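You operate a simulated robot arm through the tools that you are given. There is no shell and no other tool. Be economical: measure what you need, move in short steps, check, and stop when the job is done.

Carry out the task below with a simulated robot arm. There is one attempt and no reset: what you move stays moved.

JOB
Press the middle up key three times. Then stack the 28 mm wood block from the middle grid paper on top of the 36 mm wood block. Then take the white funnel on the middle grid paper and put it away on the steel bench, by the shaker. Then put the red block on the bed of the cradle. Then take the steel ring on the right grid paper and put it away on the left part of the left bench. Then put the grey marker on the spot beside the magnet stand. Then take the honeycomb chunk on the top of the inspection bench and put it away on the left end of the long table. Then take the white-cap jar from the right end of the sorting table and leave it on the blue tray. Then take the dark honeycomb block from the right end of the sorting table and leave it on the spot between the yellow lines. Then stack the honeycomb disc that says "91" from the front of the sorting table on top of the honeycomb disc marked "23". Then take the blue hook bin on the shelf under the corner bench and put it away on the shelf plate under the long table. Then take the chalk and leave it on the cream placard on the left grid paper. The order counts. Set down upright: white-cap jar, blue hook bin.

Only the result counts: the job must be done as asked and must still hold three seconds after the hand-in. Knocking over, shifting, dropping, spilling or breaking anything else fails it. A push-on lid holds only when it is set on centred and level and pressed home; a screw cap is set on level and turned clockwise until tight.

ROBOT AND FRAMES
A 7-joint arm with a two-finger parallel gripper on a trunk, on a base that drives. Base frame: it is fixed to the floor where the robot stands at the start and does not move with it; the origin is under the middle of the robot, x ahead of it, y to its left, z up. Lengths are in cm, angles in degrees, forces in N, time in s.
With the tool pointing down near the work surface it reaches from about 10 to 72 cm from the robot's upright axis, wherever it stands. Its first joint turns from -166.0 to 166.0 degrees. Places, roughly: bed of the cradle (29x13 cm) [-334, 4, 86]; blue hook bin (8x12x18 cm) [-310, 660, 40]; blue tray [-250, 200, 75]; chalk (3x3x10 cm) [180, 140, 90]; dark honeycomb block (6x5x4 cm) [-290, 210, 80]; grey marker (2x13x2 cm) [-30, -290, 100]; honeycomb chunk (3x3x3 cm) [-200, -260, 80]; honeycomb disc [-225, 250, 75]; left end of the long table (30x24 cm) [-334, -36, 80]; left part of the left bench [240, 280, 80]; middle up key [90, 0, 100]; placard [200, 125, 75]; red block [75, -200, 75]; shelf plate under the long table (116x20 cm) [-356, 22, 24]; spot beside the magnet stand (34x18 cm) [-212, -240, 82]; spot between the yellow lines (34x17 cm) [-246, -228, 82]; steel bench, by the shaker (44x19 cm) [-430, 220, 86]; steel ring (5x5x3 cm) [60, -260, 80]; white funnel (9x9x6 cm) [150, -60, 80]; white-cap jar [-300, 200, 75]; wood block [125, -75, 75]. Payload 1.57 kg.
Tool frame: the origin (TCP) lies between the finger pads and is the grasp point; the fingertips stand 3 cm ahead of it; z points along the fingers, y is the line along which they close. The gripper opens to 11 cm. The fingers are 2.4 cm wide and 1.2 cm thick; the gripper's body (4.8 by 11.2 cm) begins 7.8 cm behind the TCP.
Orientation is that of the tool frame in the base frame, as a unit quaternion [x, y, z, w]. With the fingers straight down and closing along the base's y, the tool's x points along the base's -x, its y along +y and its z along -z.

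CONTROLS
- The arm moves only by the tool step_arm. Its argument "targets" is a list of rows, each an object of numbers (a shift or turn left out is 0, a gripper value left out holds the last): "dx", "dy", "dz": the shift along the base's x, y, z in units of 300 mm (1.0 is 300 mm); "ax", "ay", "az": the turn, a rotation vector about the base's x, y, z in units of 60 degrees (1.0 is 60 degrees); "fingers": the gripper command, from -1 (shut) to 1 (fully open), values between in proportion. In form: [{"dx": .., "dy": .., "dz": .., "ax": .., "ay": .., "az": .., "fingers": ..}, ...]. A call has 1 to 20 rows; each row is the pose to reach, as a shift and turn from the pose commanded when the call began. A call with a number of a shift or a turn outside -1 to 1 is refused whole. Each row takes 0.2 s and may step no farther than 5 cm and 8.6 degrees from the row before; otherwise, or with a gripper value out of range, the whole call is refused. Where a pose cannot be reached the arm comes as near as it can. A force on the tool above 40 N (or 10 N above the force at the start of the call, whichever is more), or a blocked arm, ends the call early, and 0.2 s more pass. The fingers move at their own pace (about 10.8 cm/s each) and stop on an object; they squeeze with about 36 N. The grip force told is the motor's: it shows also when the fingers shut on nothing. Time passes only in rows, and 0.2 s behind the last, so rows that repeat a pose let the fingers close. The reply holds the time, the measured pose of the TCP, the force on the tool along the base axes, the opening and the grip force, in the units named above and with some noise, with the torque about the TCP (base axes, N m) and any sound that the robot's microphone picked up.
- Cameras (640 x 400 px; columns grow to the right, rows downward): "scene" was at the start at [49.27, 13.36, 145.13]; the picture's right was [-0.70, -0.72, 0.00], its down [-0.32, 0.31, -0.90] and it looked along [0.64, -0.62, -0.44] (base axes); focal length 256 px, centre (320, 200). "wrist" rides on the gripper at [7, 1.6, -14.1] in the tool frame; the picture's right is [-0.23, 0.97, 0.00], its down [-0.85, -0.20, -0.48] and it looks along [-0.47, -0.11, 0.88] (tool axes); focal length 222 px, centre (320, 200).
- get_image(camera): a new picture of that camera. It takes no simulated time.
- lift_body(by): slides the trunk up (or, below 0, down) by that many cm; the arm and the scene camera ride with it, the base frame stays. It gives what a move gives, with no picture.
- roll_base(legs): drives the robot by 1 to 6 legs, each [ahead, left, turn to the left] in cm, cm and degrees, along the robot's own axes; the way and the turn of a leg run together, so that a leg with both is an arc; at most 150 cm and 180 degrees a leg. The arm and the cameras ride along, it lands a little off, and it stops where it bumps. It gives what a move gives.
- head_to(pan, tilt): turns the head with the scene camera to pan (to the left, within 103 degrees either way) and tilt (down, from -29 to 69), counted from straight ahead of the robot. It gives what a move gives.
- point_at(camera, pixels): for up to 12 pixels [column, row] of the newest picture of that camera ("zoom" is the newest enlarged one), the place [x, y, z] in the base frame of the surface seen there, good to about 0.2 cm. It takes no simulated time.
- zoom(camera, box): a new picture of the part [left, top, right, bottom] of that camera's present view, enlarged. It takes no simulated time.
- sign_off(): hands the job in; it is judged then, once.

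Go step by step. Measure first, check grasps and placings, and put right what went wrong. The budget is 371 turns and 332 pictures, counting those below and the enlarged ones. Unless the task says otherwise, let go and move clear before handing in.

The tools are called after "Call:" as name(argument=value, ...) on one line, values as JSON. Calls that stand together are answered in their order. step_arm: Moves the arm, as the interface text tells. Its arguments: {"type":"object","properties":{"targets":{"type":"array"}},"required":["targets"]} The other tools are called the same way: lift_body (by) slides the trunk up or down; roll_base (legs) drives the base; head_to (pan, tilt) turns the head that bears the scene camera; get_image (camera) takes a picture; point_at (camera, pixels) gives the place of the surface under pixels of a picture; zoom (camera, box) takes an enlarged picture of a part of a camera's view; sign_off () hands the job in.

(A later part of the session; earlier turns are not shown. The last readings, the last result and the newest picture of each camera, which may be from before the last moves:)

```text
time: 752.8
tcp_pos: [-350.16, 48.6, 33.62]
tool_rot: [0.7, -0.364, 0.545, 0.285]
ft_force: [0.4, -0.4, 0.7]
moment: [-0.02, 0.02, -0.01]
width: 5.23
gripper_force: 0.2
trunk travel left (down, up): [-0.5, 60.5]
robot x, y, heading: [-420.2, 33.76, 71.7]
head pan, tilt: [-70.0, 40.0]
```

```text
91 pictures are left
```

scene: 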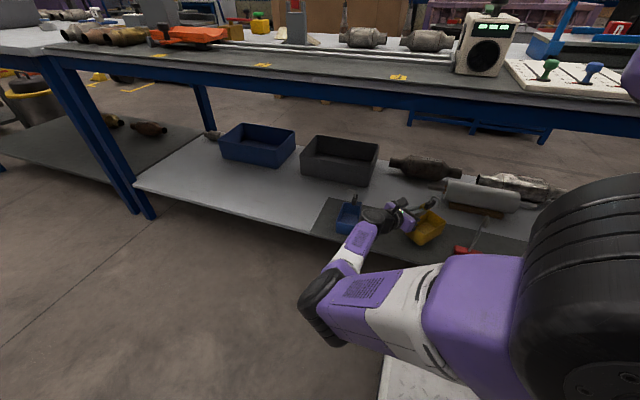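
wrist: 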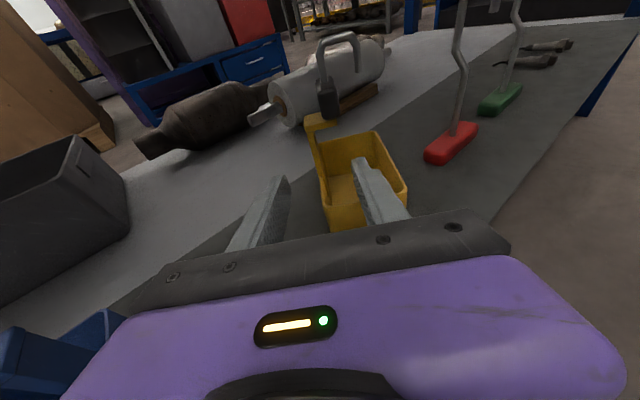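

Call:
roll_base(legs=[[1, 8, 0]])

Call:
get_image(camera="wrist")

Call:
zoom(camera="scene", box=[300, 150, 500, 270])

```text
time: 753.9
tcp_pos: [-357.62, 52.21, 33.64]
tool_rot: [0.699, -0.363, 0.545, 0.286]
ft_force: [-0.9, 0.6, -0.4]
moment: [0.03, 0.01, 0.0]
width: 5.23
gripper_force: 0.0
trunk travel left (down, up): [-0.5, 60.5]
robot x, y, heading: [-427.26, 37.22, 71.8]
head pan, tilt: [-70.0, 40.0]
```

```text
90 pictures are left
```

wrist: 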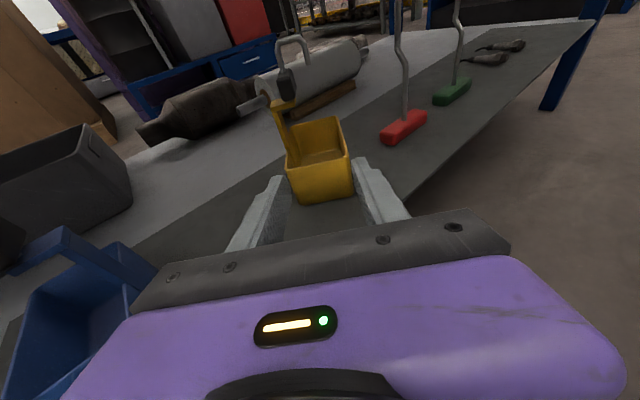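

```text
3.20 times, centred on (400, 210) of scene
```

zoom: 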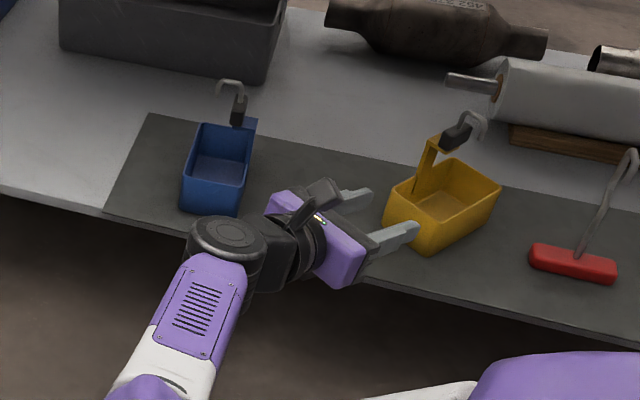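

Call:
point_at(camera="zoom", pixels=[[387, 207], [440, 222], [499, 188], [457, 163], [425, 180], [432, 145], [457, 135], [425, 250], [415, 190], [440, 140]])

Call:
point_at(camera="wrist", pixels=[[281, 130], [285, 110], [288, 85], [339, 120], [350, 165], [290, 165], [353, 195], [300, 200], [315, 165]])

```text
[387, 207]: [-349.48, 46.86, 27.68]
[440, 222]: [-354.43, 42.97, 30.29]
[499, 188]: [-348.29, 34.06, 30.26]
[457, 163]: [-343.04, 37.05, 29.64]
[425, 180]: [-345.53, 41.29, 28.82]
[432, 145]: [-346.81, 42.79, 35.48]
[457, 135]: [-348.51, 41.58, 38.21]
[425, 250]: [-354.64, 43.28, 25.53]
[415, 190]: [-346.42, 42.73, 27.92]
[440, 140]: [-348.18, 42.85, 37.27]
```

```text
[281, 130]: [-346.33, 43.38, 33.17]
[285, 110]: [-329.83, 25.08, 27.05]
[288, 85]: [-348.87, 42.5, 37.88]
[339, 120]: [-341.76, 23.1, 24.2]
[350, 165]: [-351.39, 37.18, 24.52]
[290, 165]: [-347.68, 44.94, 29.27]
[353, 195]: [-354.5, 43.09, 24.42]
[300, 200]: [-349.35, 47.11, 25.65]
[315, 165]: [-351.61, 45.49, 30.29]
```

Call:
point_at(camera="zoom", pixels=[[580, 250], [590, 225], [605, 190], [622, 160], [532, 255], [612, 270], [635, 165]])

```text
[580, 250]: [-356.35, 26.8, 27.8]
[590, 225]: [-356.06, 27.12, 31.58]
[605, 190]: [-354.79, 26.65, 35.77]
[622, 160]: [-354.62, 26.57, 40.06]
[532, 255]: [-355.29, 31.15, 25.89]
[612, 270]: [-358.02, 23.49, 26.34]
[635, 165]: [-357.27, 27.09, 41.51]
```

Corners show the bin's front normal at 214°, strap (-346.1,42.6); the red tool's rod stands at (-356,27). I'll regrip with azimuth 30°. First retract and turn the hand in the aisle, with the base further back.

Call:
step_arm(targets=[{"dx": -0.12, "dy": 0.02, "dz": 0.06}, {"dx": -0.25, "dy": 0.03, "dz": 0.13}, {"dx": -0.38, "dy": 0.04, "dz": 0.2}, {"dx": -0.5, "dy": 0.04, "dz": 0.28}])

Call:
roll_base(legs=[[-45, 0, 0]])

Call:
step_arm(targets=[{"az": 0.12}, {"az": 0.24}, {"az": 0.36}, {"az": 0.48}, {"az": 0.6}, {"az": 0.72}])

Call:
step_arm(targets=[{"az": 0.12}, {"az": 0.24}, {"az": 0.36}, {"az": 0.48}, {"az": 0.6}, {"az": 0.7}])

Call:
get_image(camera="wrist")

```text
time: 754.9
tcp_pos: [-372.59, 53.41, 42.17]
tool_rot: [0.7, -0.362, 0.545, 0.285]
ft_force: [0.6, -0.3, 0.2]
moment: [0.03, 0.01, 0.04]
width: 5.24
gripper_force: 0.0
trunk travel left (down, up): [-0.5, 60.5]
robot x, y, heading: [-427.41, 37.45, 71.7]
head pan, tilt: [-70.0, 40.0]
```

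```text
time: 757.6
tcp_pos: [-386.68, 10.49, 42.03]
tool_rot: [0.7, -0.364, 0.544, 0.286]
ft_force: [0.4, 0.9, -0.5]
moment: [0.0, 0.04, 0.0]
width: 5.24
gripper_force: 0.1
trunk travel left (down, up): [-0.5, 60.5]
robot x, y, heading: [-441.41, -5.59, 71.5]
head pan, tilt: [-70.0, 40.0]
```

```text
time: 759.0
tcp_pos: [-386.61, 10.53, 42.14]
tool_rot: [0.785, -0.079, 0.611, 0.064]
ft_force: [0.1, 0.2, -0.6]
moment: [-0.04, 0.01, 0.0]
width: 5.23
gripper_force: 0.1
trunk travel left (down, up): [-0.5, 60.5]
robot x, y, heading: [-441.5, -5.36, 71.7]
head pan, tilt: [-70.0, 40.0]
```

```text
time: 760.4
tcp_pos: [-386.71, 10.48, 42.02]
tool_rot: [0.761, 0.207, 0.594, -0.159]
ft_force: [-0.4, 0.7, 0.8]
moment: [0.0, 0.02, -0.01]
width: 5.21
gripper_force: 0.1
trunk travel left (down, up): [-0.5, 60.5]
robot x, y, heading: [-442.0, -5.53, 71.7]
head pan, tilt: [-70.0, 40.0]
```

```text
88 pictures are left
```

wrist: 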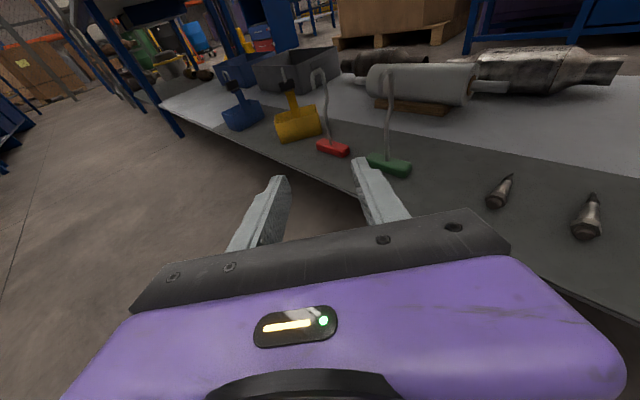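

I extend to the pre-grasp in the aisle.

Call:
step_arm(targets=[{"dx": 0.1, "dy": 0.1, "dz": -0.03}, {"dx": 0.2, "dy": 0.2, "dz": -0.06}, {"dx": 0.31, "dy": 0.3, "dz": -0.09}, {"dx": 0.42, "dy": 0.4, "dz": -0.13}, {"dx": 0.53, "dy": 0.5, "dz": -0.17}, {"dx": 0.64, "dy": 0.59, "dz": -0.21}])

Call:
get_image(camera="wrist")

```text
time: 761.8
tcp_pos: [-367.46, 28.01, 35.7]
tool_rot: [0.761, 0.206, 0.595, -0.159]
ft_force: [-0.3, -0.3, -0.5]
moment: [0.0, -0.03, 0.0]
width: 5.22
gripper_force: 0.0
trunk travel left (down, up): [-0.5, 60.5]
robot x, y, heading: [-441.9, -5.56, 72.1]
head pan, tilt: [-70.0, 40.0]
```

```text
87 pictures are left
```

wrist: 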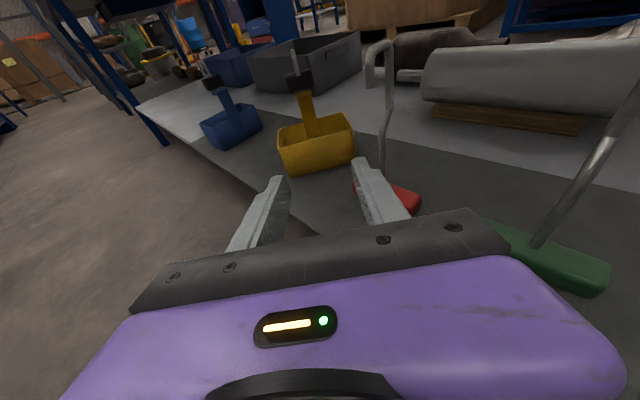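

I line up on the axis (2.3 cm left), then drive the approach with the base along azimuth 30°.

Call:
step_arm(targets=[{"dy": 0.04, "dz": -0.03}, {"dy": 0.077, "dz": -0.065}])

Call:
roll_base(legs=[[8.9, -8, 0]])

Call:
get_image(camera="wrist")

Call:
point_at(camera="wrist", pixels=[[315, 120], [310, 110], [318, 140], [312, 130], [320, 100]])

```text
time: 762.4
tcp_pos: [-367.39, 30.48, 33.83]
tool_rot: [0.761, 0.206, 0.594, -0.158]
ft_force: [0.1, 0.3, 0.8]
moment: [0.02, -0.02, 0.01]
width: 5.19
gripper_force: 0.0
trunk travel left (down, up): [-0.5, 60.5]
robot x, y, heading: [-441.25, -5.83, 71.4]
head pan, tilt: [-70.0, 40.0]
```

```text
time: 763.7
tcp_pos: [-357.07, 36.45, 33.81]
tool_rot: [0.761, 0.207, 0.594, -0.159]
ft_force: [0.1, -0.3, -0.6]
moment: [0.0, -0.01, 0.01]
width: 5.24
gripper_force: 0.1
trunk travel left (down, up): [-0.5, 60.5]
robot x, y, heading: [-431.11, 0.61, 71.8]
head pan, tilt: [-70.0, 40.0]
```

```text
86 pictures are left
```

wrist: 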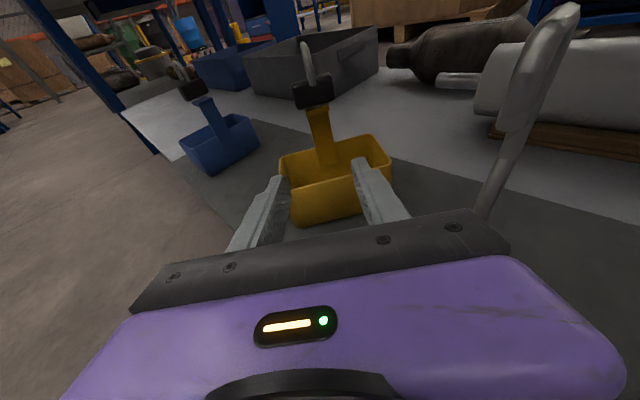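

```text
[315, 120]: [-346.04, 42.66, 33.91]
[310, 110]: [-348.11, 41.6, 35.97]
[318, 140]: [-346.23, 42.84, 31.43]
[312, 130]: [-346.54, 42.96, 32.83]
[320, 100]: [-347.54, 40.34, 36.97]
```

Strap exactly on axis; the red rod is 8.7 cm off the axis. I drive the last 11 cm.

Call:
roll_base(legs=[[8.3, -7.5, 0]])

Call:
get_image(camera="wrist")

```text
time: 764.9
tcp_pos: [-347.31, 42.11, 33.75]
tool_rot: [0.761, 0.206, 0.594, -0.158]
ft_force: [1.3, 0.5, 0.5]
moment: [0.02, -0.03, -0.02]
width: 5.25
gripper_force: 0.1
trunk travel left (down, up): [-0.5, 60.5]
robot x, y, heading: [-421.25, 5.87, 72.0]
head pan, tilt: [-70.0, 40.0]
```

```text
85 pictures are left
```

wrist: 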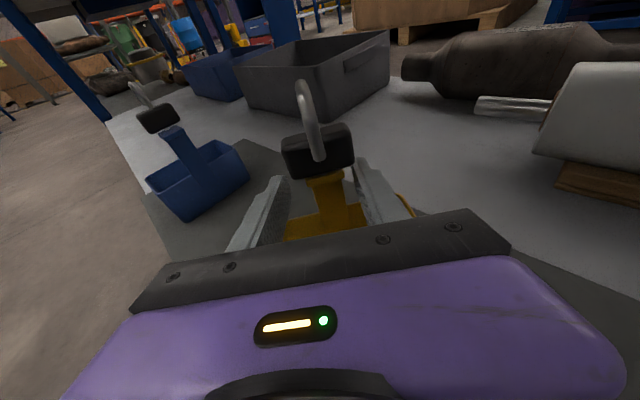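

Call:
step_arm(targets=[{"fingers": -0.4}, {"fingers": -0.6}, {"fingers": -1}, {}, {}])

Call:
get_image(camera="wrist")

```text
time: 766.1
tcp_pos: [-347.24, 42.05, 33.76]
tool_rot: [0.761, 0.205, 0.594, -0.158]
ft_force: [-0.4, 0.2, 1.0]
moment: [0.1, 0.11, 0.05]
width: 2.33
gripper_force: 35.7
trunk travel left (down, up): [-0.5, 60.5]
robot x, y, heading: [-421.21, 5.91, 72.1]
head pan, tilt: [-70.0, 40.0]
```

```text
84 pictures are left
```

wrist: 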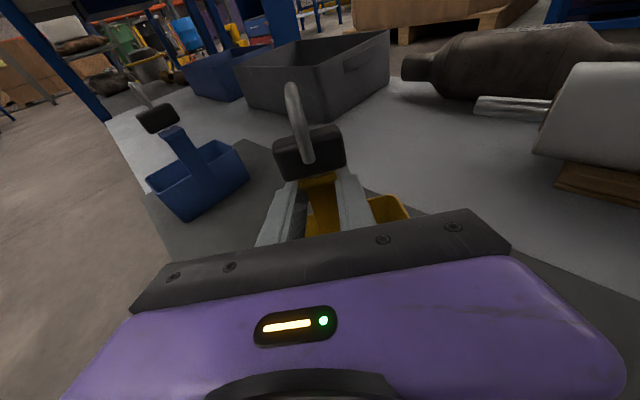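

Good square grip (2.33 cm). I lift 2 cm, then turn it -42° while shifting it to its old place.

Call:
step_arm(targets=[{"dz": 0.03}, {"dz": 0.067}])

Call:
step_arm(targets=[{"dx": 0.005, "dy": 0.012, "az": -0.1}, {"dx": 0.012, "dy": 0.026, "az": -0.21}, {"dx": 0.02, "dy": 0.042, "az": -0.32}, {"dx": 0.028, "dy": 0.058, "az": -0.43}, {"dx": 0.036, "dy": 0.074, "az": -0.54}, {"dx": 0.043, "dy": 0.088, "az": -0.65}, {"dx": 0.047, "dy": 0.092, "az": -0.7}])

Call:
get_image(camera="wrist")

Call:
zoom(camera="scene", box=[280, 120, 480, 260])

```text
time: 766.7
tcp_pos: [-347.32, 42.13, 35.93]
tool_rot: [0.762, 0.205, 0.594, -0.157]
ft_force: [0.5, -0.1, -0.6]
moment: [0.02, 0.0, -0.01]
width: 2.35
gripper_force: 35.9
trunk travel left (down, up): [-0.5, 60.5]
robot x, y, heading: [-421.59, 6.09, 71.8]
head pan, tilt: [-70.0, 40.0]
```

```text
time: 768.3
tcp_pos: [-345.83, 44.89, 35.86]
tool_rot: [0.784, -0.081, 0.612, 0.065]
ft_force: [0.0, -0.4, -1.2]
moment: [0.02, -0.01, 0.02]
width: 2.33
gripper_force: 35.2
trunk travel left (down, up): [-0.5, 60.5]
robot x, y, heading: [-421.59, 5.83, 71.8]
head pan, tilt: [-70.0, 40.0]
```

```text
83 pictures are left
```

wrist: 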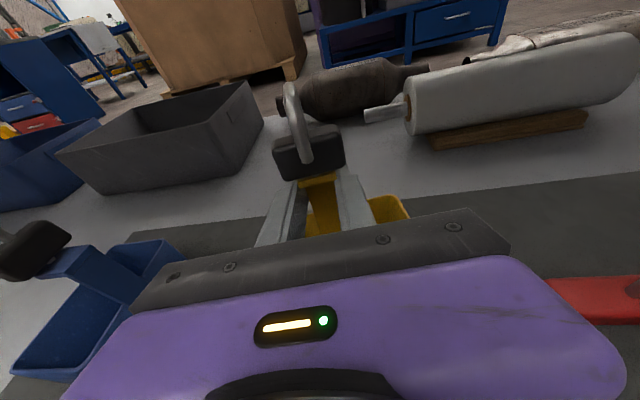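

```text
2.86 times, centred on (380, 190) of scene
```

zoom: 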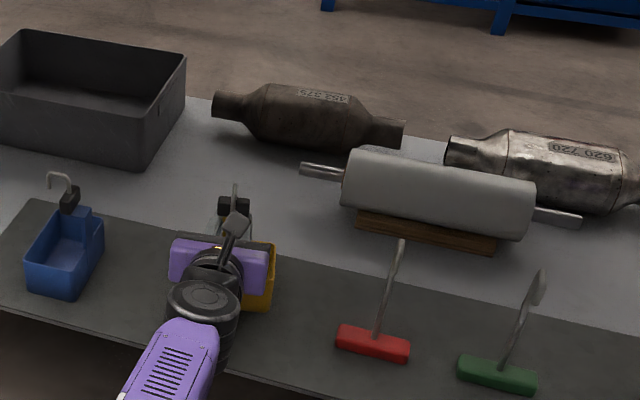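

In place. I lower to contact, release, and withdraw with the base.

Call:
step_arm(targets=[{"dz": -0.03}, {"dz": -0.06}, {"dz": -0.068}, {"dz": -0.075}])

```text
time: 769.3
tcp_pos: [-345.79, 44.79, 33.69]
tool_rot: [0.784, -0.081, 0.612, 0.065]
ft_force: [-1.1, -2.6, 12.0]
moment: [0.26, 0.59, 0.11]
width: 2.34
gripper_force: 35.8
trunk travel left (down, up): [-0.5, 60.5]
robot x, y, heading: [-421.09, 6.15, 72.0]
head pan, tilt: [-70.0, 40.0]
```

Call:
step_arm(targets=[{"dz": 0.003}, {"dz": 0.003, "fingers": -0.4}, {"dz": 0.003, "fingers": -0.05}, {"dz": 0.003}])

Call:
roll_base(legs=[[-1.5, 14, 0]])

Call:
get_image(camera="wrist")

Call:
point_at(camera="wrist", pixels=[[318, 135], [318, 120], [280, 170], [390, 150], [300, 210], [385, 195], [310, 100]])

```text
time: 770.3
tcp_pos: [-345.86, 44.92, 33.76]
tool_rot: [0.785, -0.08, 0.611, 0.065]
ft_force: [0.8, -1.0, -1.0]
moment: [0.01, 0.01, -0.03]
width: 5.22
gripper_force: 0.1
trunk travel left (down, up): [-0.5, 60.5]
robot x, y, heading: [-421.29, 5.76, 71.9]
head pan, tilt: [-70.0, 40.0]
```

```text
time: 771.6
tcp_pos: [-359.7, 47.75, 33.79]
tool_rot: [0.785, -0.079, 0.612, 0.064]
ft_force: [-0.3, 0.2, -0.3]
moment: [-0.03, -0.02, 0.01]
width: 5.23
gripper_force: 0.0
trunk travel left (down, up): [-0.5, 60.5]
robot x, y, heading: [-434.9, 9.7, 71.6]
head pan, tilt: [-70.0, 40.0]
```

```text
81 pictures are left
```

wrist: 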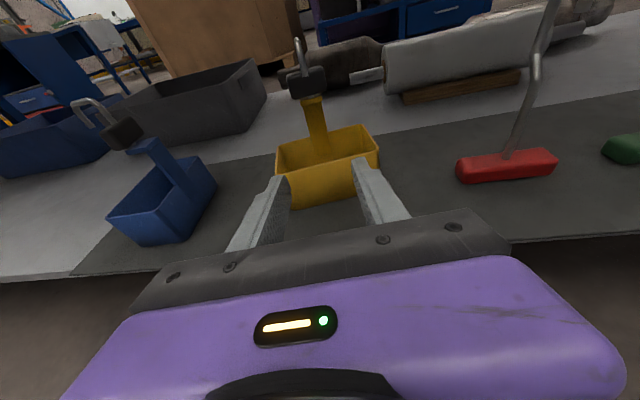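

```text
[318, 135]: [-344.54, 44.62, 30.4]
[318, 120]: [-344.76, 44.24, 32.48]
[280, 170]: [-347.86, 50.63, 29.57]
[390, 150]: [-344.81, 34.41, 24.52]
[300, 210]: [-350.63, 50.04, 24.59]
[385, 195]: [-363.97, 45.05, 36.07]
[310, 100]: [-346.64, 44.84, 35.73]
```

Yellow bin is back: strap (-344.6,44.4). To verify, I return the base to the earlier viewpoint (-429.5,53.3) and compare pictures.

Call:
step_arm(targets=[{"dx": -0.13, "dy": 0.03, "dz": 0.07, "fingers": -1}, {"dx": -0.26, "dy": 0.05, "dz": 0.15}])

Call:
roll_base(legs=[[43, 8, 0]])

Call:
get_image(camera="scene")

```text
time: 772.2
tcp_pos: [-367.62, 49.13, 38.26]
tool_rot: [0.785, -0.08, 0.611, 0.065]
ft_force: [0.2, 0.1, 0.5]
moment: [0.0, 0.01, 0.01]
width: 0.0
gripper_force: 21.3
trunk travel left (down, up): [-0.5, 60.5]
robot x, y, heading: [-434.88, 8.92, 72.0]
head pan, tilt: [-70.0, 40.0]
```

```text
time: 774.9
tcp_pos: [-361.82, 92.38, 38.2]
tool_rot: [0.784, -0.08, 0.612, 0.064]
ft_force: [-0.3, 0.5, 0.1]
moment: [0.05, -0.02, 0.0]
width: 0.0
gripper_force: 22.3
trunk travel left (down, up): [-0.5, 60.5]
robot x, y, heading: [-429.35, 52.28, 71.9]
head pan, tilt: [-70.0, 40.0]
```

```text
80 pictures are left
```

scene: 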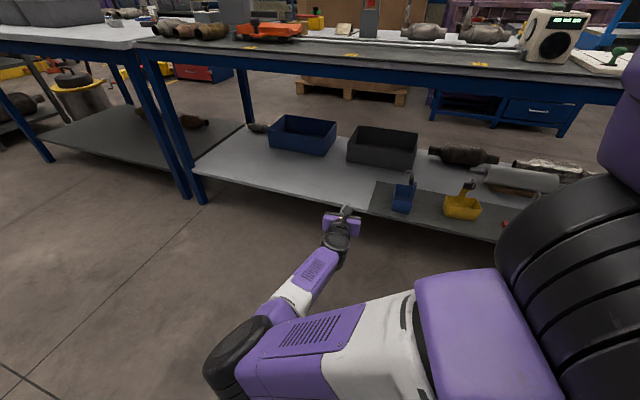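

It matches the earlier picture (yellow bin at x 444–481, as before), and the blue bin stands upright beside it. Last task: the chalk. I raise the trunk and bring the arm upright.

Call:
lift_body(by=40)

Call:
step_arm(targets=[{"dx": -0.05, "ax": 0.029, "ay": 0.138}, {"dx": -0.1, "ax": 0.058, "ay": 0.276}, {"dx": -0.15, "ax": 0.087, "ay": 0.414}, {"dx": -0.15, "ax": 0.116, "ay": 0.552}, {"dx": -0.15, "ax": 0.145, "ay": 0.69}, {"dx": -0.15, "ax": 0.174, "ay": 0.828}])

Call:
step_arm(targets=[{"ax": 0.029, "ay": 0.138}, {"ax": 0.058, "ay": 0.276}, {"ax": 0.082, "ay": 0.39}])

```text
time: 778.7
tcp_pos: [-361.65, 92.53, 78.24]
tool_rot: [0.784, -0.08, 0.612, 0.065]
ft_force: [-0.9, 0.1, 0.3]
moment: [0.02, -0.03, 0.01]
width: 0.0
gripper_force: 21.2
trunk travel left (down, up): [-40.5, 20.5]
robot x, y, heading: [-429.13, 52.39, 71.8]
head pan, tilt: [-70.0, 40.0]
```

```text
time: 780.1
tcp_pos: [-366.26, 92.46, 78.18]
tool_rot: [0.971, -0.099, 0.216, 0.022]
ft_force: [-0.5, -1.3, -0.3]
moment: [-0.02, 0.01, 0.01]
width: 0.03
gripper_force: 21.2
trunk travel left (down, up): [-40.5, 20.5]
robot x, y, heading: [-429.23, 52.06, 71.6]
head pan, tilt: [-70.0, 40.0]
```

```text
time: 780.9
tcp_pos: [-366.26, 92.43, 78.25]
tool_rot: [0.995, -0.101, 0.011, 0.001]
ft_force: [0.3, 0.1, 0.1]
moment: [-0.02, 0.01, 0.01]
width: 0.0
gripper_force: 21.3
trunk travel left (down, up): [-40.5, 20.5]
robot x, y, heading: [-429.07, 52.24, 71.6]
head pan, tilt: [-70.0, 40.0]
```

Call:
lift_body(by=20)

Call:
step_arm(targets=[{"dx": -0.1, "dy": 0.03, "dz": 0.1}, {"dx": -0.22, "dy": 0.07, "dz": 0.2}, {"dx": -0.34, "dy": 0.11, "dz": 0.3}, {"dx": -0.46, "dy": 0.15, "dz": 0.4}, {"dx": -0.58, "dy": 0.19, "dz": 0.5}, {"dx": -0.7, "dy": 0.23, "dz": 0.6}, {"dx": -0.82, "dy": 0.27, "dz": 0.7}, {"dx": -0.94, "dy": 0.31, "dz": 0.8}])

Call:
roll_base(legs=[[-125, -8, 0], [0, 0, -90]])

```text
time: 783.0
tcp_pos: [-366.25, 92.4, 98.22]
tool_rot: [0.995, -0.101, 0.01, 0.0]
ft_force: [-0.3, -0.3, -0.4]
moment: [0.0, -0.02, 0.01]
width: 0.03
gripper_force: 21.5
trunk travel left (down, up): [-60.5, 0.5]
robot x, y, heading: [-429.06, 52.31, 72.2]
head pan, tilt: [-70.0, 40.0]
```

```text
time: 784.9
tcp_pos: [-394.33, 101.67, 122.06]
tool_rot: [0.995, -0.103, 0.01, 0.001]
ft_force: [0.1, -0.4, 0.4]
moment: [0.01, 0.04, 0.02]
width: 0.0
gripper_force: 20.8
trunk travel left (down, up): [-60.5, 0.5]
robot x, y, heading: [-429.08, 52.29, 71.5]
head pan, tilt: [-70.0, 40.0]
```

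```text
time: 795.0
tcp_pos: [-410.88, -104.28, 122.15]
tool_rot: [-0.634, 0.773, -0.007, -0.008]
ft_force: [0.6, 0.7, -0.4]
moment: [0.02, -0.02, -0.01]
width: 0.0
gripper_force: 21.7
trunk travel left (down, up): [-60.5, 0.5]
robot x, y, heading: [-460.29, -69.46, -18.0]
head pan, tilt: [-70.0, 40.0]
```

Now heading -18° in the lane; I drive 440 ahead to the open floor.

Call:
roll_base(legs=[[148, 0, 0], [148, 0, 0], [146, 5, 0]])

Call:
roll_base(legs=[[5, 18, 0], [0, 0, -90]])

```text
time: 816.2
tcp_pos: [15.28, -230.11, 122.09]
tool_rot: [-0.646, 0.763, -0.007, -0.007]
ft_force: [0.5, -0.4, 0.8]
moment: [0.0, 0.02, -0.04]
width: 0.02
gripper_force: 21.0
trunk travel left (down, up): [-60.5, 0.5]
robot x, y, heading: [-35.25, -197.2, -16.1]
head pan, tilt: [-70.0, 40.0]
```

```text
time: 821.5
tcp_pos: [-57.92, -232.3, 122.17]
tool_rot: [0.077, 0.997, 0.001, -0.01]
ft_force: [-0.4, 0.1, -0.7]
moment: [0.02, 0.03, -0.03]
width: 0.0
gripper_force: 21.3
trunk travel left (down, up): [-60.5, 0.5]
robot x, y, heading: [-25.61, -181.03, -105.5]
head pan, tilt: [-70.0, 40.0]
```

Call:
roll_base(legs=[[-53, -13, -2.5], [-145, -8, 0], [-45, -28, 0]])

Call:
roll_base(legs=[[-95, 0, 0]])

Call:
head_to(pan=100, tilt=30)

Call:
get_image(camera="scene")

```text
time: 834.2
tcp_pos: [-32.17, 16.03, 122.13]
tool_rot: [0.109, 0.994, 0.001, -0.011]
ft_force: [0.7, -0.1, 0.2]
moment: [0.05, -0.01, -0.01]
width: 0.03
gripper_force: 21.1
trunk travel left (down, up): [-60.5, 0.5]
robot x, y, heading: [3.41, 65.09, -109.1]
head pan, tilt: [-70.0, 40.0]
```

```text
time: 839.1
tcp_pos: [-1.23, 104.87, 122.06]
tool_rot: [0.104, 0.995, 0.001, -0.01]
ft_force: [0.4, -0.2, -0.2]
moment: [0.03, 0.0, 0.0]
width: 0.0
gripper_force: 21.7
trunk travel left (down, up): [-60.5, 0.5]
robot x, y, heading: [33.67, 154.02, -108.3]
head pan, tilt: [-70.0, 40.0]
```

```text
time: 841.7
tcp_pos: [-1.33, 104.86, 122.18]
tool_rot: [0.104, 0.995, 0.001, -0.011]
ft_force: [-0.9, 1.1, 0.4]
moment: [0.0, -0.04, 0.02]
width: 0.01
gripper_force: 21.6
trunk travel left (down, up): [-60.5, 0.5]
robot x, y, heading: [33.53, 154.23, -108.7]
head pan, tilt: [100.0, 30.0]
```

```text
79 pictures are left
```

scene: 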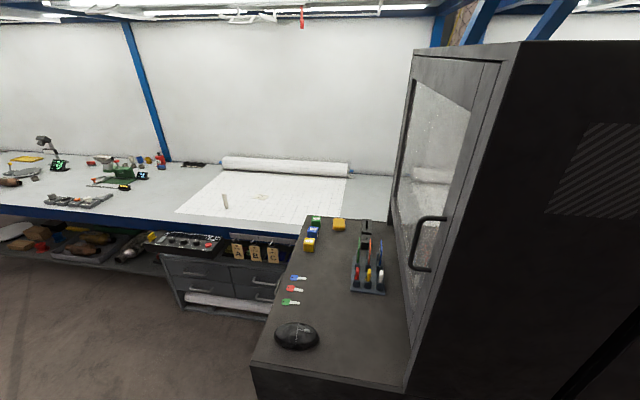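

The chalk stands upright on the left grid paper at (226,202). I zoom to find the placard.

Call:
zoom(camera="scene", box=[170, 150, 370, 275])

Call:
point_at(camera="scene", pixels=[[226, 202], [262, 196], [180, 240], [185, 290], [270, 290], [165, 245], [300, 215], [252, 365], [280, 230], [190, 300]])

```text
3.20 times, centred on (270, 212) of scene
```

zoom: 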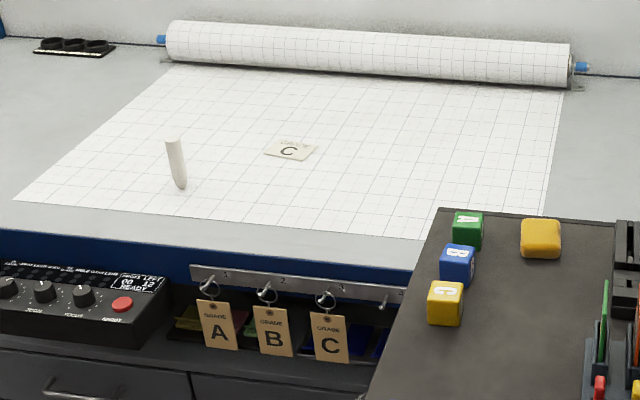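

```text
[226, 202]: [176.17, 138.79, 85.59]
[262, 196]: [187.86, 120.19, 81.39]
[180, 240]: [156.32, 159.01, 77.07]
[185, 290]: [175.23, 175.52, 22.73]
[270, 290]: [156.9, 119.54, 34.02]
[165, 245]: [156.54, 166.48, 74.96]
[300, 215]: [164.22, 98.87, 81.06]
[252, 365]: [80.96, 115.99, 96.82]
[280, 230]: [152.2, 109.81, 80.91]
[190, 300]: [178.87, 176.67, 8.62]
```

Chalk at (176,139) upright, placard "C" at (188,120). I reverse and shift left between desk and small table, then turn to face the bench.

Call:
roll_base(legs=[[-9, 0, 0.5], [-24, 67, 0]])

Call:
roll_base(legs=[[0, 0, 90]])

Call:
head_to(pan=0, tilt=50)

Call:
get_image(camera="scene")

```text
time: 846.3
tcp_pos: [72.79, 115.47, 122.12]
tool_rot: [0.105, 0.994, 0.001, -0.009]
ft_force: [-0.2, -0.4, 0.3]
moment: [0.0, -0.01, 0.01]
width: 0.0
gripper_force: 21.2
trunk travel left (down, up): [-60.5, 0.5]
robot x, y, heading: [107.78, 164.44, -108.6]
head pan, tilt: [100.0, 30.0]
```

```text
time: 850.5
tcp_pos: [156.92, 129.11, 122.03]
tool_rot: [-0.626, 0.78, -0.007, -0.009]
ft_force: [0.4, -0.9, 0.2]
moment: [-0.01, -0.03, 0.01]
width: 0.02
gripper_force: 21.3
trunk travel left (down, up): [-60.5, 0.5]
robot x, y, heading: [107.88, 164.77, -19.1]
head pan, tilt: [100.0, 30.0]
```

```text
time: 852.3
tcp_pos: [156.96, 129.08, 122.12]
tool_rot: [-0.626, 0.78, -0.006, -0.008]
ft_force: [0.9, 0.0, 0.8]
moment: [-0.01, -0.03, -0.01]
width: 0.0
gripper_force: 20.9
trunk travel left (down, up): [-60.5, 0.5]
robot x, y, heading: [108.43, 164.61, -19.1]
head pan, tilt: [0.0, 50.0]
```

```text
77 pictures are left
```

scene: 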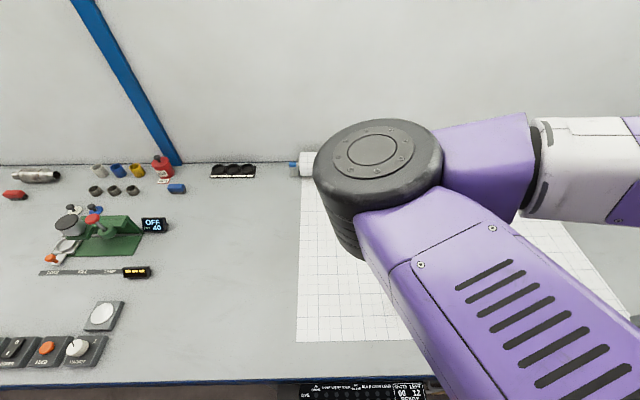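

The elbow hides the view. I move over the chalk area while turning the tool to -18°.

Call:
step_arm(targets=[{"dx": 0.08, "dy": 0.02, "az": -0.13}, {"dx": 0.16, "dy": 0.04, "az": -0.26}, {"dx": 0.24, "dy": 0.06, "az": -0.39}, {"dx": 0.32, "dy": 0.08, "az": -0.52}, {"dx": 0.4, "dy": 0.1, "az": -0.65}, {"dx": 0.42, "dy": 0.1, "az": -0.78}, {"dx": 0.42, "dy": 0.1, "az": -0.91}])

Call:
step_arm(targets=[{"az": -0.13}, {"az": -0.26}, {"az": -0.39}, {"az": -0.52}, {"az": -0.68}])

Call:
get_image(camera="wrist")

Call:
get_image(camera="scene")

```text
time: 853.9
tcp_pos: [144.91, 129.74, 129.09]
tool_rot: [-0.207, 0.978, 0.004, -0.006]
ft_force: [0.4, -0.2, -0.3]
moment: [-0.02, 0.02, -0.02]
width: 0.0
gripper_force: 21.6
out of reach, approached as far as the arm can: row 2, 3, 4, 5, 6, 7
trunk travel left (down, up): [-60.5, 0.5]
robot x, y, heading: [107.97, 164.82, -18.7]
head pan, tilt: [0.0, 50.0]
```

```text
refused: row 5 steps farther than a row can; nothing moved
```

```text
76 pictures are left
```

wrist: 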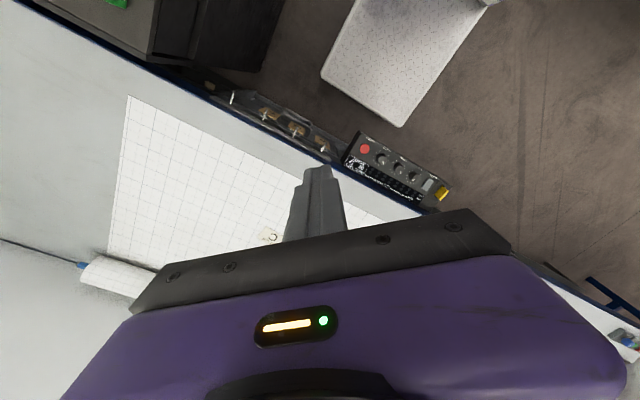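

```text
75 pictures are left
```

scene: 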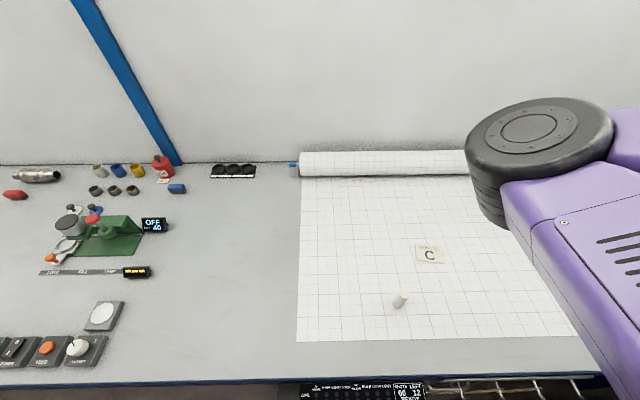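

The arm is in a folded state from before; I keep unwinding the yaw and then test moving outward.

Call:
step_arm(targets=[{"az": -0.12}, {"az": -0.24}, {"az": -0.36}, {"az": -0.48}, {"az": -0.6}, {"az": -0.7}])

Call:
step_arm(targets=[{"dx": 0.1, "dy": -0.03, "dz": -0.05}, {"dx": 0.22, "dy": -0.07, "dz": -0.1}, {"dx": 0.35, "dy": -0.11, "dz": -0.15}])

Call:
get_image(camera="scene")

```text
time: 854.9
tcp_pos: [139.61, 131.66, 131.37]
tool_rot: [-0.062, 0.997, 0.042, -0.002]
ft_force: [0.0, -1.0, 0.8]
moment: [0.0, -0.03, -0.01]
width: 0.0
gripper_force: 21.2
out of reach, approached as far as the arm can: row 1, 2, 3, 4, 5
trunk travel left (down, up): [-60.5, 0.5]
robot x, y, heading: [107.95, 164.81, -19.1]
head pan, tilt: [0.0, 50.0]
stopped in row 5: the arm was blocked; the commanded pose is now the measured one
```

```text
time: 855.7
tcp_pos: [139.59, 131.64, 131.44]
tool_rot: [-0.061, 0.997, 0.043, -0.003]
ft_force: [-0.5, -0.3, -0.2]
moment: [0.03, 0.02, 0.01]
width: 0.01
gripper_force: 21.6
out of reach, approached as far as the arm can: row 1, 2, 3
trunk travel left (down, up): [-60.5, 0.5]
robot x, y, heading: [107.6, 164.96, -19.1]
head pan, tilt: [0.0, 50.0]
```

```text
74 pictures are left
```

scene: 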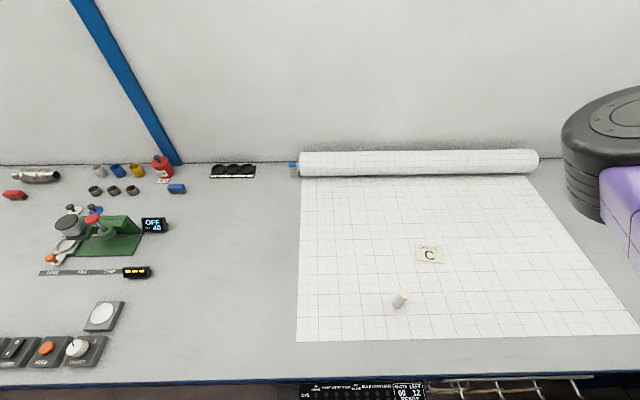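

The wrist is at its limit because of the earlier 180° roll; I turn the other way (toward yaw ~100°), which is equivalent for the gripper.

Call:
step_arm(targets=[{"az": 0.13, "dx": 0.03}, {"az": 0.26, "dx": 0.08}, {"az": 0.39, "dx": 0.13}, {"az": 0.52, "dx": 0.18}, {"az": 0.65, "dx": 0.22}, {"az": 0.78, "dx": 0.25}, {"az": 0.91, "dx": 0.25}])

Call:
step_arm(targets=[{"az": 0.13}, {"az": 0.26}, {"az": 0.39}, {"az": 0.52}, {"az": 0.65}])

Call:
get_image(camera="scene")

```text
time: 857.3
tcp_pos: [147.28, 131.78, 131.48]
tool_rot: [-0.512, 0.858, 0.036, -0.021]
ft_force: [0.1, 0.2, 0.5]
moment: [0.0, -0.03, 0.02]
width: 0.01
gripper_force: 21.6
trunk travel left (down, up): [-60.5, 0.5]
robot x, y, heading: [107.94, 164.76, -19.2]
head pan, tilt: [0.0, 50.0]
```

```text
time: 858.5
tcp_pos: [146.95, 131.76, 131.45]
tool_rot: [0.769, -0.638, -0.029, 0.031]
ft_force: [0.3, -0.1, -0.6]
moment: [0.01, 0.03, 0.0]
width: 0.0
gripper_force: 21.5
trunk travel left (down, up): [-60.5, 0.5]
robot x, y, heading: [108.13, 164.49, -19.2]
head pan, tilt: [0.0, 50.0]
```

```text
73 pictures are left
```

scene: 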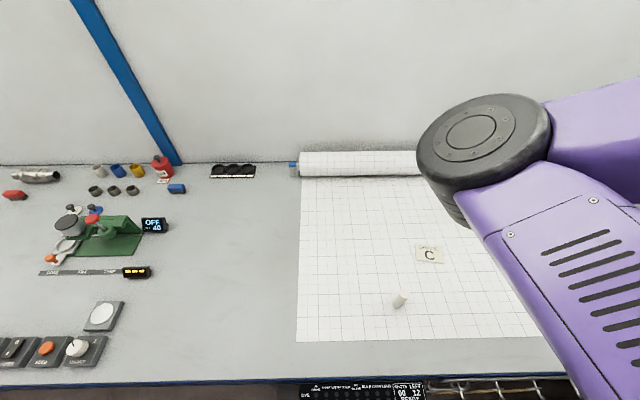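

The wrist is free again. I untilt it and measure chalk and placard.

Call:
step_arm(targets=[{"ax": 0.005, "ay": -0.04}, {"ax": 0.011, "ay": -0.081}])

Call:
zoom(camera="scene", box=[370, 230, 460, 320])

```text
time: 859.1
tcp_pos: [147.22, 131.37, 131.65]
tool_rot: [0.77, -0.639, 0.001, -0.001]
ft_force: [0.6, 0.0, -0.5]
moment: [-0.02, 0.02, -0.03]
width: 0.01
gripper_force: 21.2
trunk travel left (down, up): [-60.5, 0.5]
robot x, y, heading: [108.08, 164.75, -19.2]
head pan, tilt: [0.0, 50.0]
```

```text
4.44 times, centred on (415, 275) of scene
```

zoom: 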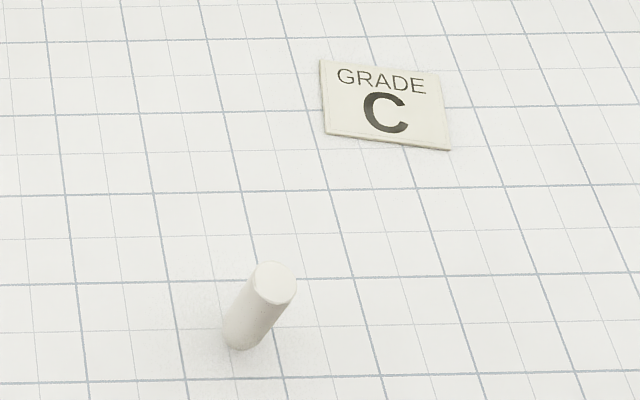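

Call:
point_at(camera="zoom", pixels=[[275, 283], [253, 283], [296, 283], [240, 338], [322, 65], [437, 72], [448, 147], [327, 132], [384, 105], [274, 265]])

```text
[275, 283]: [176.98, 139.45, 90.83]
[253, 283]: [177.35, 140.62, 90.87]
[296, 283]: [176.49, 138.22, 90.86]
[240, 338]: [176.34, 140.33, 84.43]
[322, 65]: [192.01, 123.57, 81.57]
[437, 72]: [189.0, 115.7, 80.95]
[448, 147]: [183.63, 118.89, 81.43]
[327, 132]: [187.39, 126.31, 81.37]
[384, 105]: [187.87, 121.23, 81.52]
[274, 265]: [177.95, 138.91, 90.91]
```

Chalk axis (177.1,139.6), top 90.9; placard centre (188,121.1), z 81.5. I move over the chalk.

Call:
step_arm(targets=[{"dx": 0.14, "dy": 0.04, "fingers": 0.0}, {"dx": 0.28, "dy": 0.08}, {"dx": 0.42, "dy": 0.12}, {"dx": 0.56, "dy": 0.16}, {"dx": 0.7, "dy": 0.2}, {"dx": 0.84, "dy": 0.24}, {"dx": 0.97, "dy": 0.265}, {"dx": 0.997, "dy": 0.275, "dz": -0.14}, {"dx": 0.997, "dy": 0.275, "dz": -0.3}, {"dx": 0.997, "dy": 0.275, "dz": -0.46}, {"dx": 0.997, "dy": 0.275, "dz": -0.62}, {"dx": 0.997, "dy": 0.275, "dz": -0.78}, {"dx": 0.997, "dy": 0.275, "dz": -0.93}])

Call:
get_image(camera="wrist")

Call:
get_image(camera="scene")

```text
time: 861.6
tcp_pos: [172.85, 137.24, 107.88]
tool_rot: [0.767, -0.637, -0.022, 0.07]
ft_force: [0.3, 0.0, 0.5]
moment: [0.02, 0.01, -0.01]
width: 5.5
gripper_force: 0.1
out of reach, approached as far as the arm can: row 9, 10
trunk travel left (down, up): [-60.5, 0.5]
robot x, y, heading: [107.99, 164.94, -19.0]
head pan, tilt: [0.0, 50.0]
stopped in row 12: the arm was blocked; the commanded pose is now the measured one
```

```text
71 pictures are left
```

wrist: 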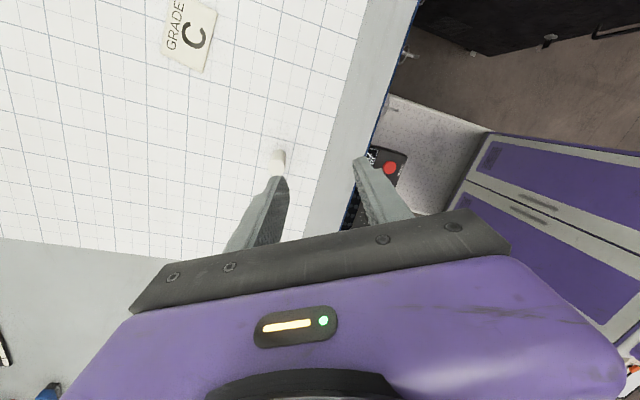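

```text
70 pictures are left
```

scene: 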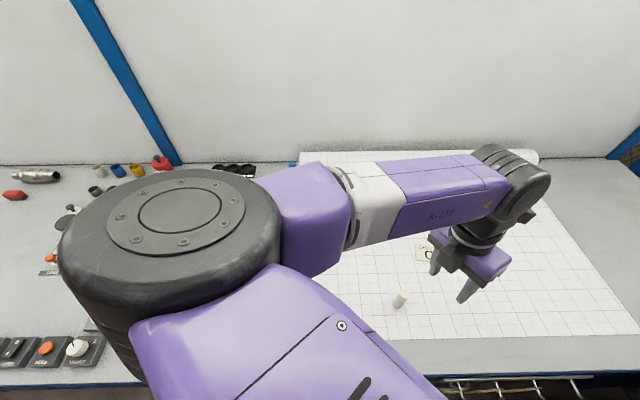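

The elbow now crowds the head on the left. I retract up, and shift the base left 35 so the chalk lies at my right-front.

Call:
step_arm(targets=[{"dx": -0.05, "dz": 0.12}, {"dx": -0.1, "dz": 0.25}, {"dx": -0.15, "dz": 0.38}, {"dx": -0.2, "dz": 0.5}])

Call:
roll_base(legs=[[0, 35, 0]])

Call:
step_arm(targets=[{"dx": -0.05, "dy": -0.14}, {"dx": -0.1, "dy": -0.28}, {"dx": -0.15, "dy": -0.42}, {"dx": -0.2, "dy": -0.56}, {"dx": -0.25, "dy": -0.7}, {"dx": -0.3, "dy": -0.84}, {"dx": -0.33, "dy": -0.98}])

Call:
head_to(pan=-30, tilt=45)

Call:
get_image(camera="scene")

```text
time: 862.6
tcp_pos: [166.76, 137.47, 122.91]
tool_rot: [0.768, -0.636, -0.02, 0.068]
ft_force: [0.1, 0.1, 0.2]
moment: [0.01, -0.02, 0.0]
width: 5.5
gripper_force: 0.1
trunk travel left (down, up): [-60.5, 0.5]
robot x, y, heading: [107.94, 165.01, -18.9]
head pan, tilt: [0.0, 50.0]
```

```text
time: 864.9
tcp_pos: [178.26, 170.4, 123.04]
tool_rot: [0.769, -0.635, -0.02, 0.069]
ft_force: [-0.2, 0.4, -0.4]
moment: [0.0, -0.02, 0.02]
width: 5.51
gripper_force: 0.1
trunk travel left (down, up): [-60.5, 0.5]
robot x, y, heading: [119.31, 197.7, -19.3]
head pan, tilt: [0.0, 50.0]
```

```text
time: 866.5
tcp_pos: [168.4, 141.07, 123.07]
tool_rot: [0.769, -0.635, -0.021, 0.07]
ft_force: [-0.2, -0.7, 0.7]
moment: [-0.02, 0.0, 0.0]
width: 5.51
gripper_force: 0.1
trunk travel left (down, up): [-60.5, 0.5]
robot x, y, heading: [119.37, 197.76, -19.2]
head pan, tilt: [0.0, 50.0]
```

```text
time: 867.4
tcp_pos: [168.34, 141.16, 123.05]
tool_rot: [0.768, -0.636, -0.021, 0.069]
ft_force: [-0.6, 0.4, -0.8]
moment: [0.0, -0.03, -0.03]
width: 5.5
gripper_force: 0.1
trunk travel left (down, up): [-60.5, 0.5]
robot x, y, heading: [119.44, 197.75, -19.2]
head pan, tilt: [-30.0, 45.0]
```

```text
69 pictures are left
```

scene: 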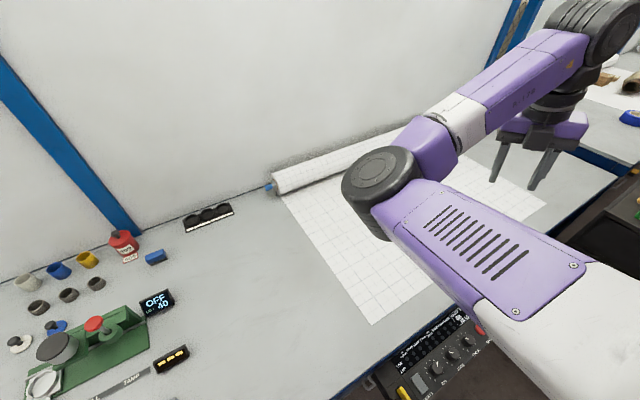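

Call:
step_arm(targets=[{"ax": 0.039, "ay": -0.057}, {"ax": 0.077, "ay": -0.113}, {"ax": 0.077, "ay": -0.113, "dx": 0.14, "dy": -0.02, "dz": -0.05}, {"ax": 0.077, "ay": -0.113, "dx": 0.29, "dy": -0.05, "dz": -0.12}, {"ax": 0.077, "ay": -0.113, "dx": 0.29, "dy": -0.05, "dz": -0.26}, {"ax": 0.077, "ay": -0.113, "dx": 0.29, "dy": -0.05, "dz": -0.4}, {"ax": 0.077, "ay": -0.113, "dx": 0.29, "dy": -0.05, "dz": -0.55}])

Call:
get_image(camera="wrist")

```text
refused: row 4 steps farther than a row can; nothing moved
```

```text
68 pictures are left
```

wrist: 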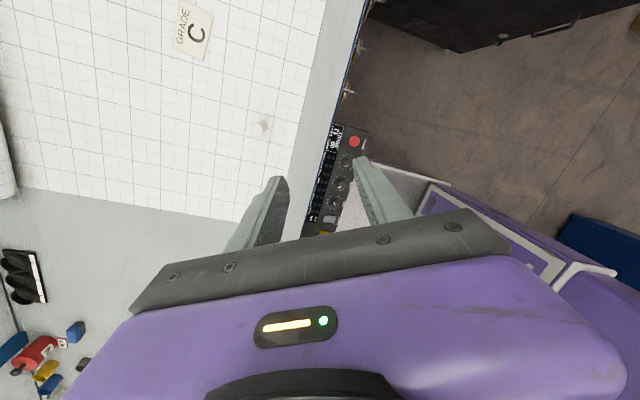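

Call:
step_arm(targets=[{"ax": 0.039, "ay": -0.057}, {"ax": 0.077, "ay": -0.113}, {"ax": 0.077, "ay": -0.113, "dx": 0.12, "dy": -0.02, "dz": -0.05}, {"ax": 0.077, "ay": -0.113, "dx": 0.24, "dy": -0.04, "dz": -0.12}, {"ax": 0.077, "ay": -0.113, "dx": 0.29, "dy": -0.05, "dz": -0.24}, {"ax": 0.077, "ay": -0.113, "dx": 0.29, "dy": -0.05, "dz": -0.38}, {"ax": 0.077, "ay": -0.113, "dx": 0.29, "dy": -0.05, "dz": -0.52}])

Call:
get_image(camera="wrist")

```text
time: 869.0
tcp_pos: [177.11, 139.48, 107.38]
tool_rot: [0.77, -0.638, 0.0, 0.001]
ft_force: [0.2, 1.6, 0.2]
moment: [0.02, 0.0, 0.01]
width: 5.5
gripper_force: 0.1
trunk travel left (down, up): [-60.5, 0.5]
robot x, y, heading: [119.39, 198.24, -19.1]
head pan, tilt: [-30.0, 45.0]
```

```text
67 pictures are left
```

wrist: 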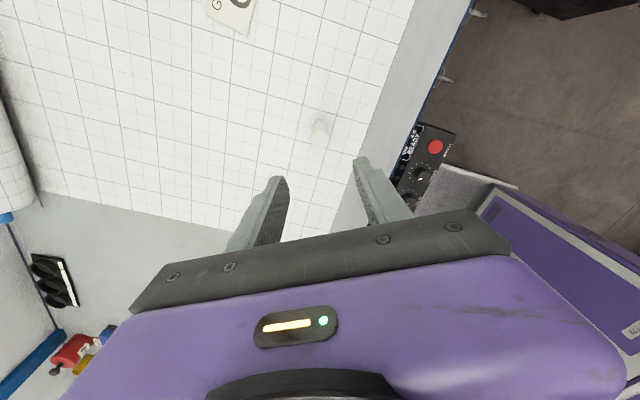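

Exactly over the chalk (319,139). I descend in two parts, watching the pose.

Call:
step_arm(targets=[{"dz": -0.12}, {"dz": -0.24}, {"dz": -0.36}])

Call:
get_image(camera="wrist")

```text
time: 869.8
tcp_pos: [177.07, 139.74, 96.59]
tool_rot: [0.77, -0.638, -0.001, 0.0]
ft_force: [-0.7, 0.2, 0.8]
moment: [0.0, -0.02, 0.02]
width: 5.53
gripper_force: 0.0
trunk travel left (down, up): [-60.5, 0.5]
robot x, y, heading: [119.66, 197.5, -19.0]
head pan, tilt: [-30.0, 45.0]
```

```text
66 pictures are left
```

wrist: 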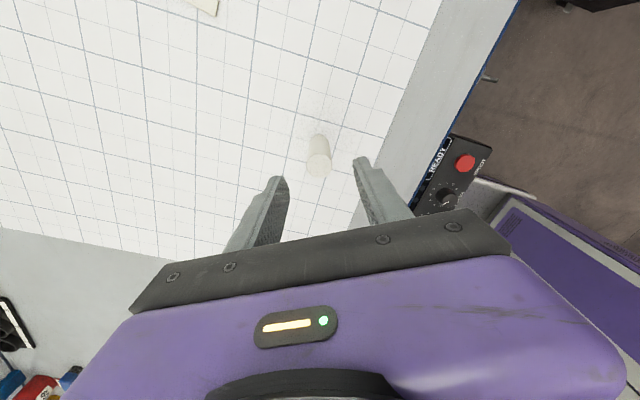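

Call:
step_arm(targets=[{"dz": -0.08}, {"dz": -0.16}, {"dz": -0.24}, {"dz": -0.31}])

Call:
step_arm(targets=[{"fingers": -0.4}, {"fingers": -0.7}, {"fingers": -1}, {}])

Call:
get_image(camera="wrist")

```text
time: 870.8
tcp_pos: [177.11, 139.64, 87.32]
tool_rot: [0.771, -0.637, -0.001, 0.001]
ft_force: [0.2, -0.4, -0.7]
moment: [0.0, 0.01, -0.02]
width: 5.5
gripper_force: 0.1
trunk travel left (down, up): [-60.5, 0.5]
robot x, y, heading: [119.05, 197.84, -19.0]
head pan, tilt: [-30.0, 45.0]
```

```text
time: 871.8
tcp_pos: [177.02, 139.66, 87.32]
tool_rot: [0.771, -0.637, -0.002, 0.0]
ft_force: [-0.8, 0.1, -0.1]
moment: [0.02, 0.02, -0.01]
width: 2.37
gripper_force: 35.8
trunk travel left (down, up): [-60.5, 0.5]
robot x, y, heading: [119.6, 197.88, -19.4]
head pan, tilt: [-30.0, 45.0]
```

```text
65 pictures are left
```

wrist: 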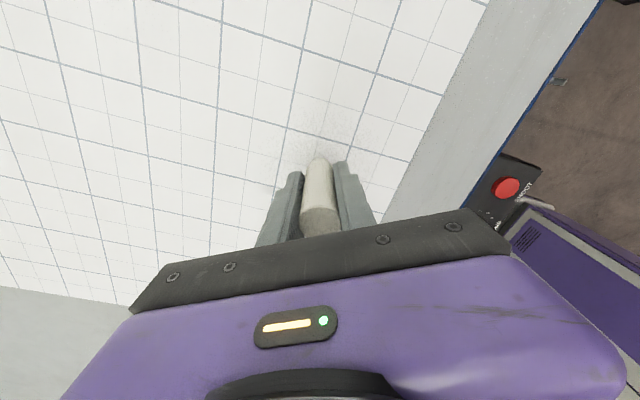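

Chalk held (2.37 cm, bottom 6.3 below TCP). I lift 9 cm and bring the base right 25 and ahead 12 so the placard is within reach.

Call:
step_arm(targets=[{"dz": 0.06}, {"dz": 0.18}, {"dz": 0.3}])

Call:
roll_base(legs=[[12, -25, 0]])

Call:
get_image(camera="wrist")

```text
time: 872.6
tcp_pos: [177.13, 139.62, 96.42]
tool_rot: [0.77, -0.637, -0.001, 0.0]
ft_force: [0.0, 0.1, -0.1]
moment: [0.01, 0.01, 0.04]
width: 2.39
gripper_force: 35.9
trunk travel left (down, up): [-60.5, 0.5]
robot x, y, heading: [119.5, 197.87, -19.2]
head pan, tilt: [-30.0, 45.0]
```

```text
time: 874.6
tcp_pos: [180.13, 111.57, 96.42]
tool_rot: [0.77, -0.638, -0.001, 0.0]
ft_force: [-0.5, 0.2, -1.1]
moment: [-0.02, -0.01, 0.05]
width: 2.36
gripper_force: 35.7
trunk travel left (down, up): [-60.5, 0.5]
robot x, y, heading: [122.45, 170.16, -18.9]
head pan, tilt: [-30.0, 45.0]
```

```text
64 pictures are left
```

wrist: 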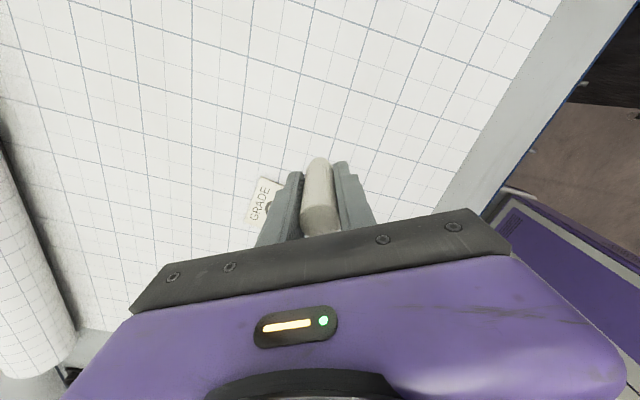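

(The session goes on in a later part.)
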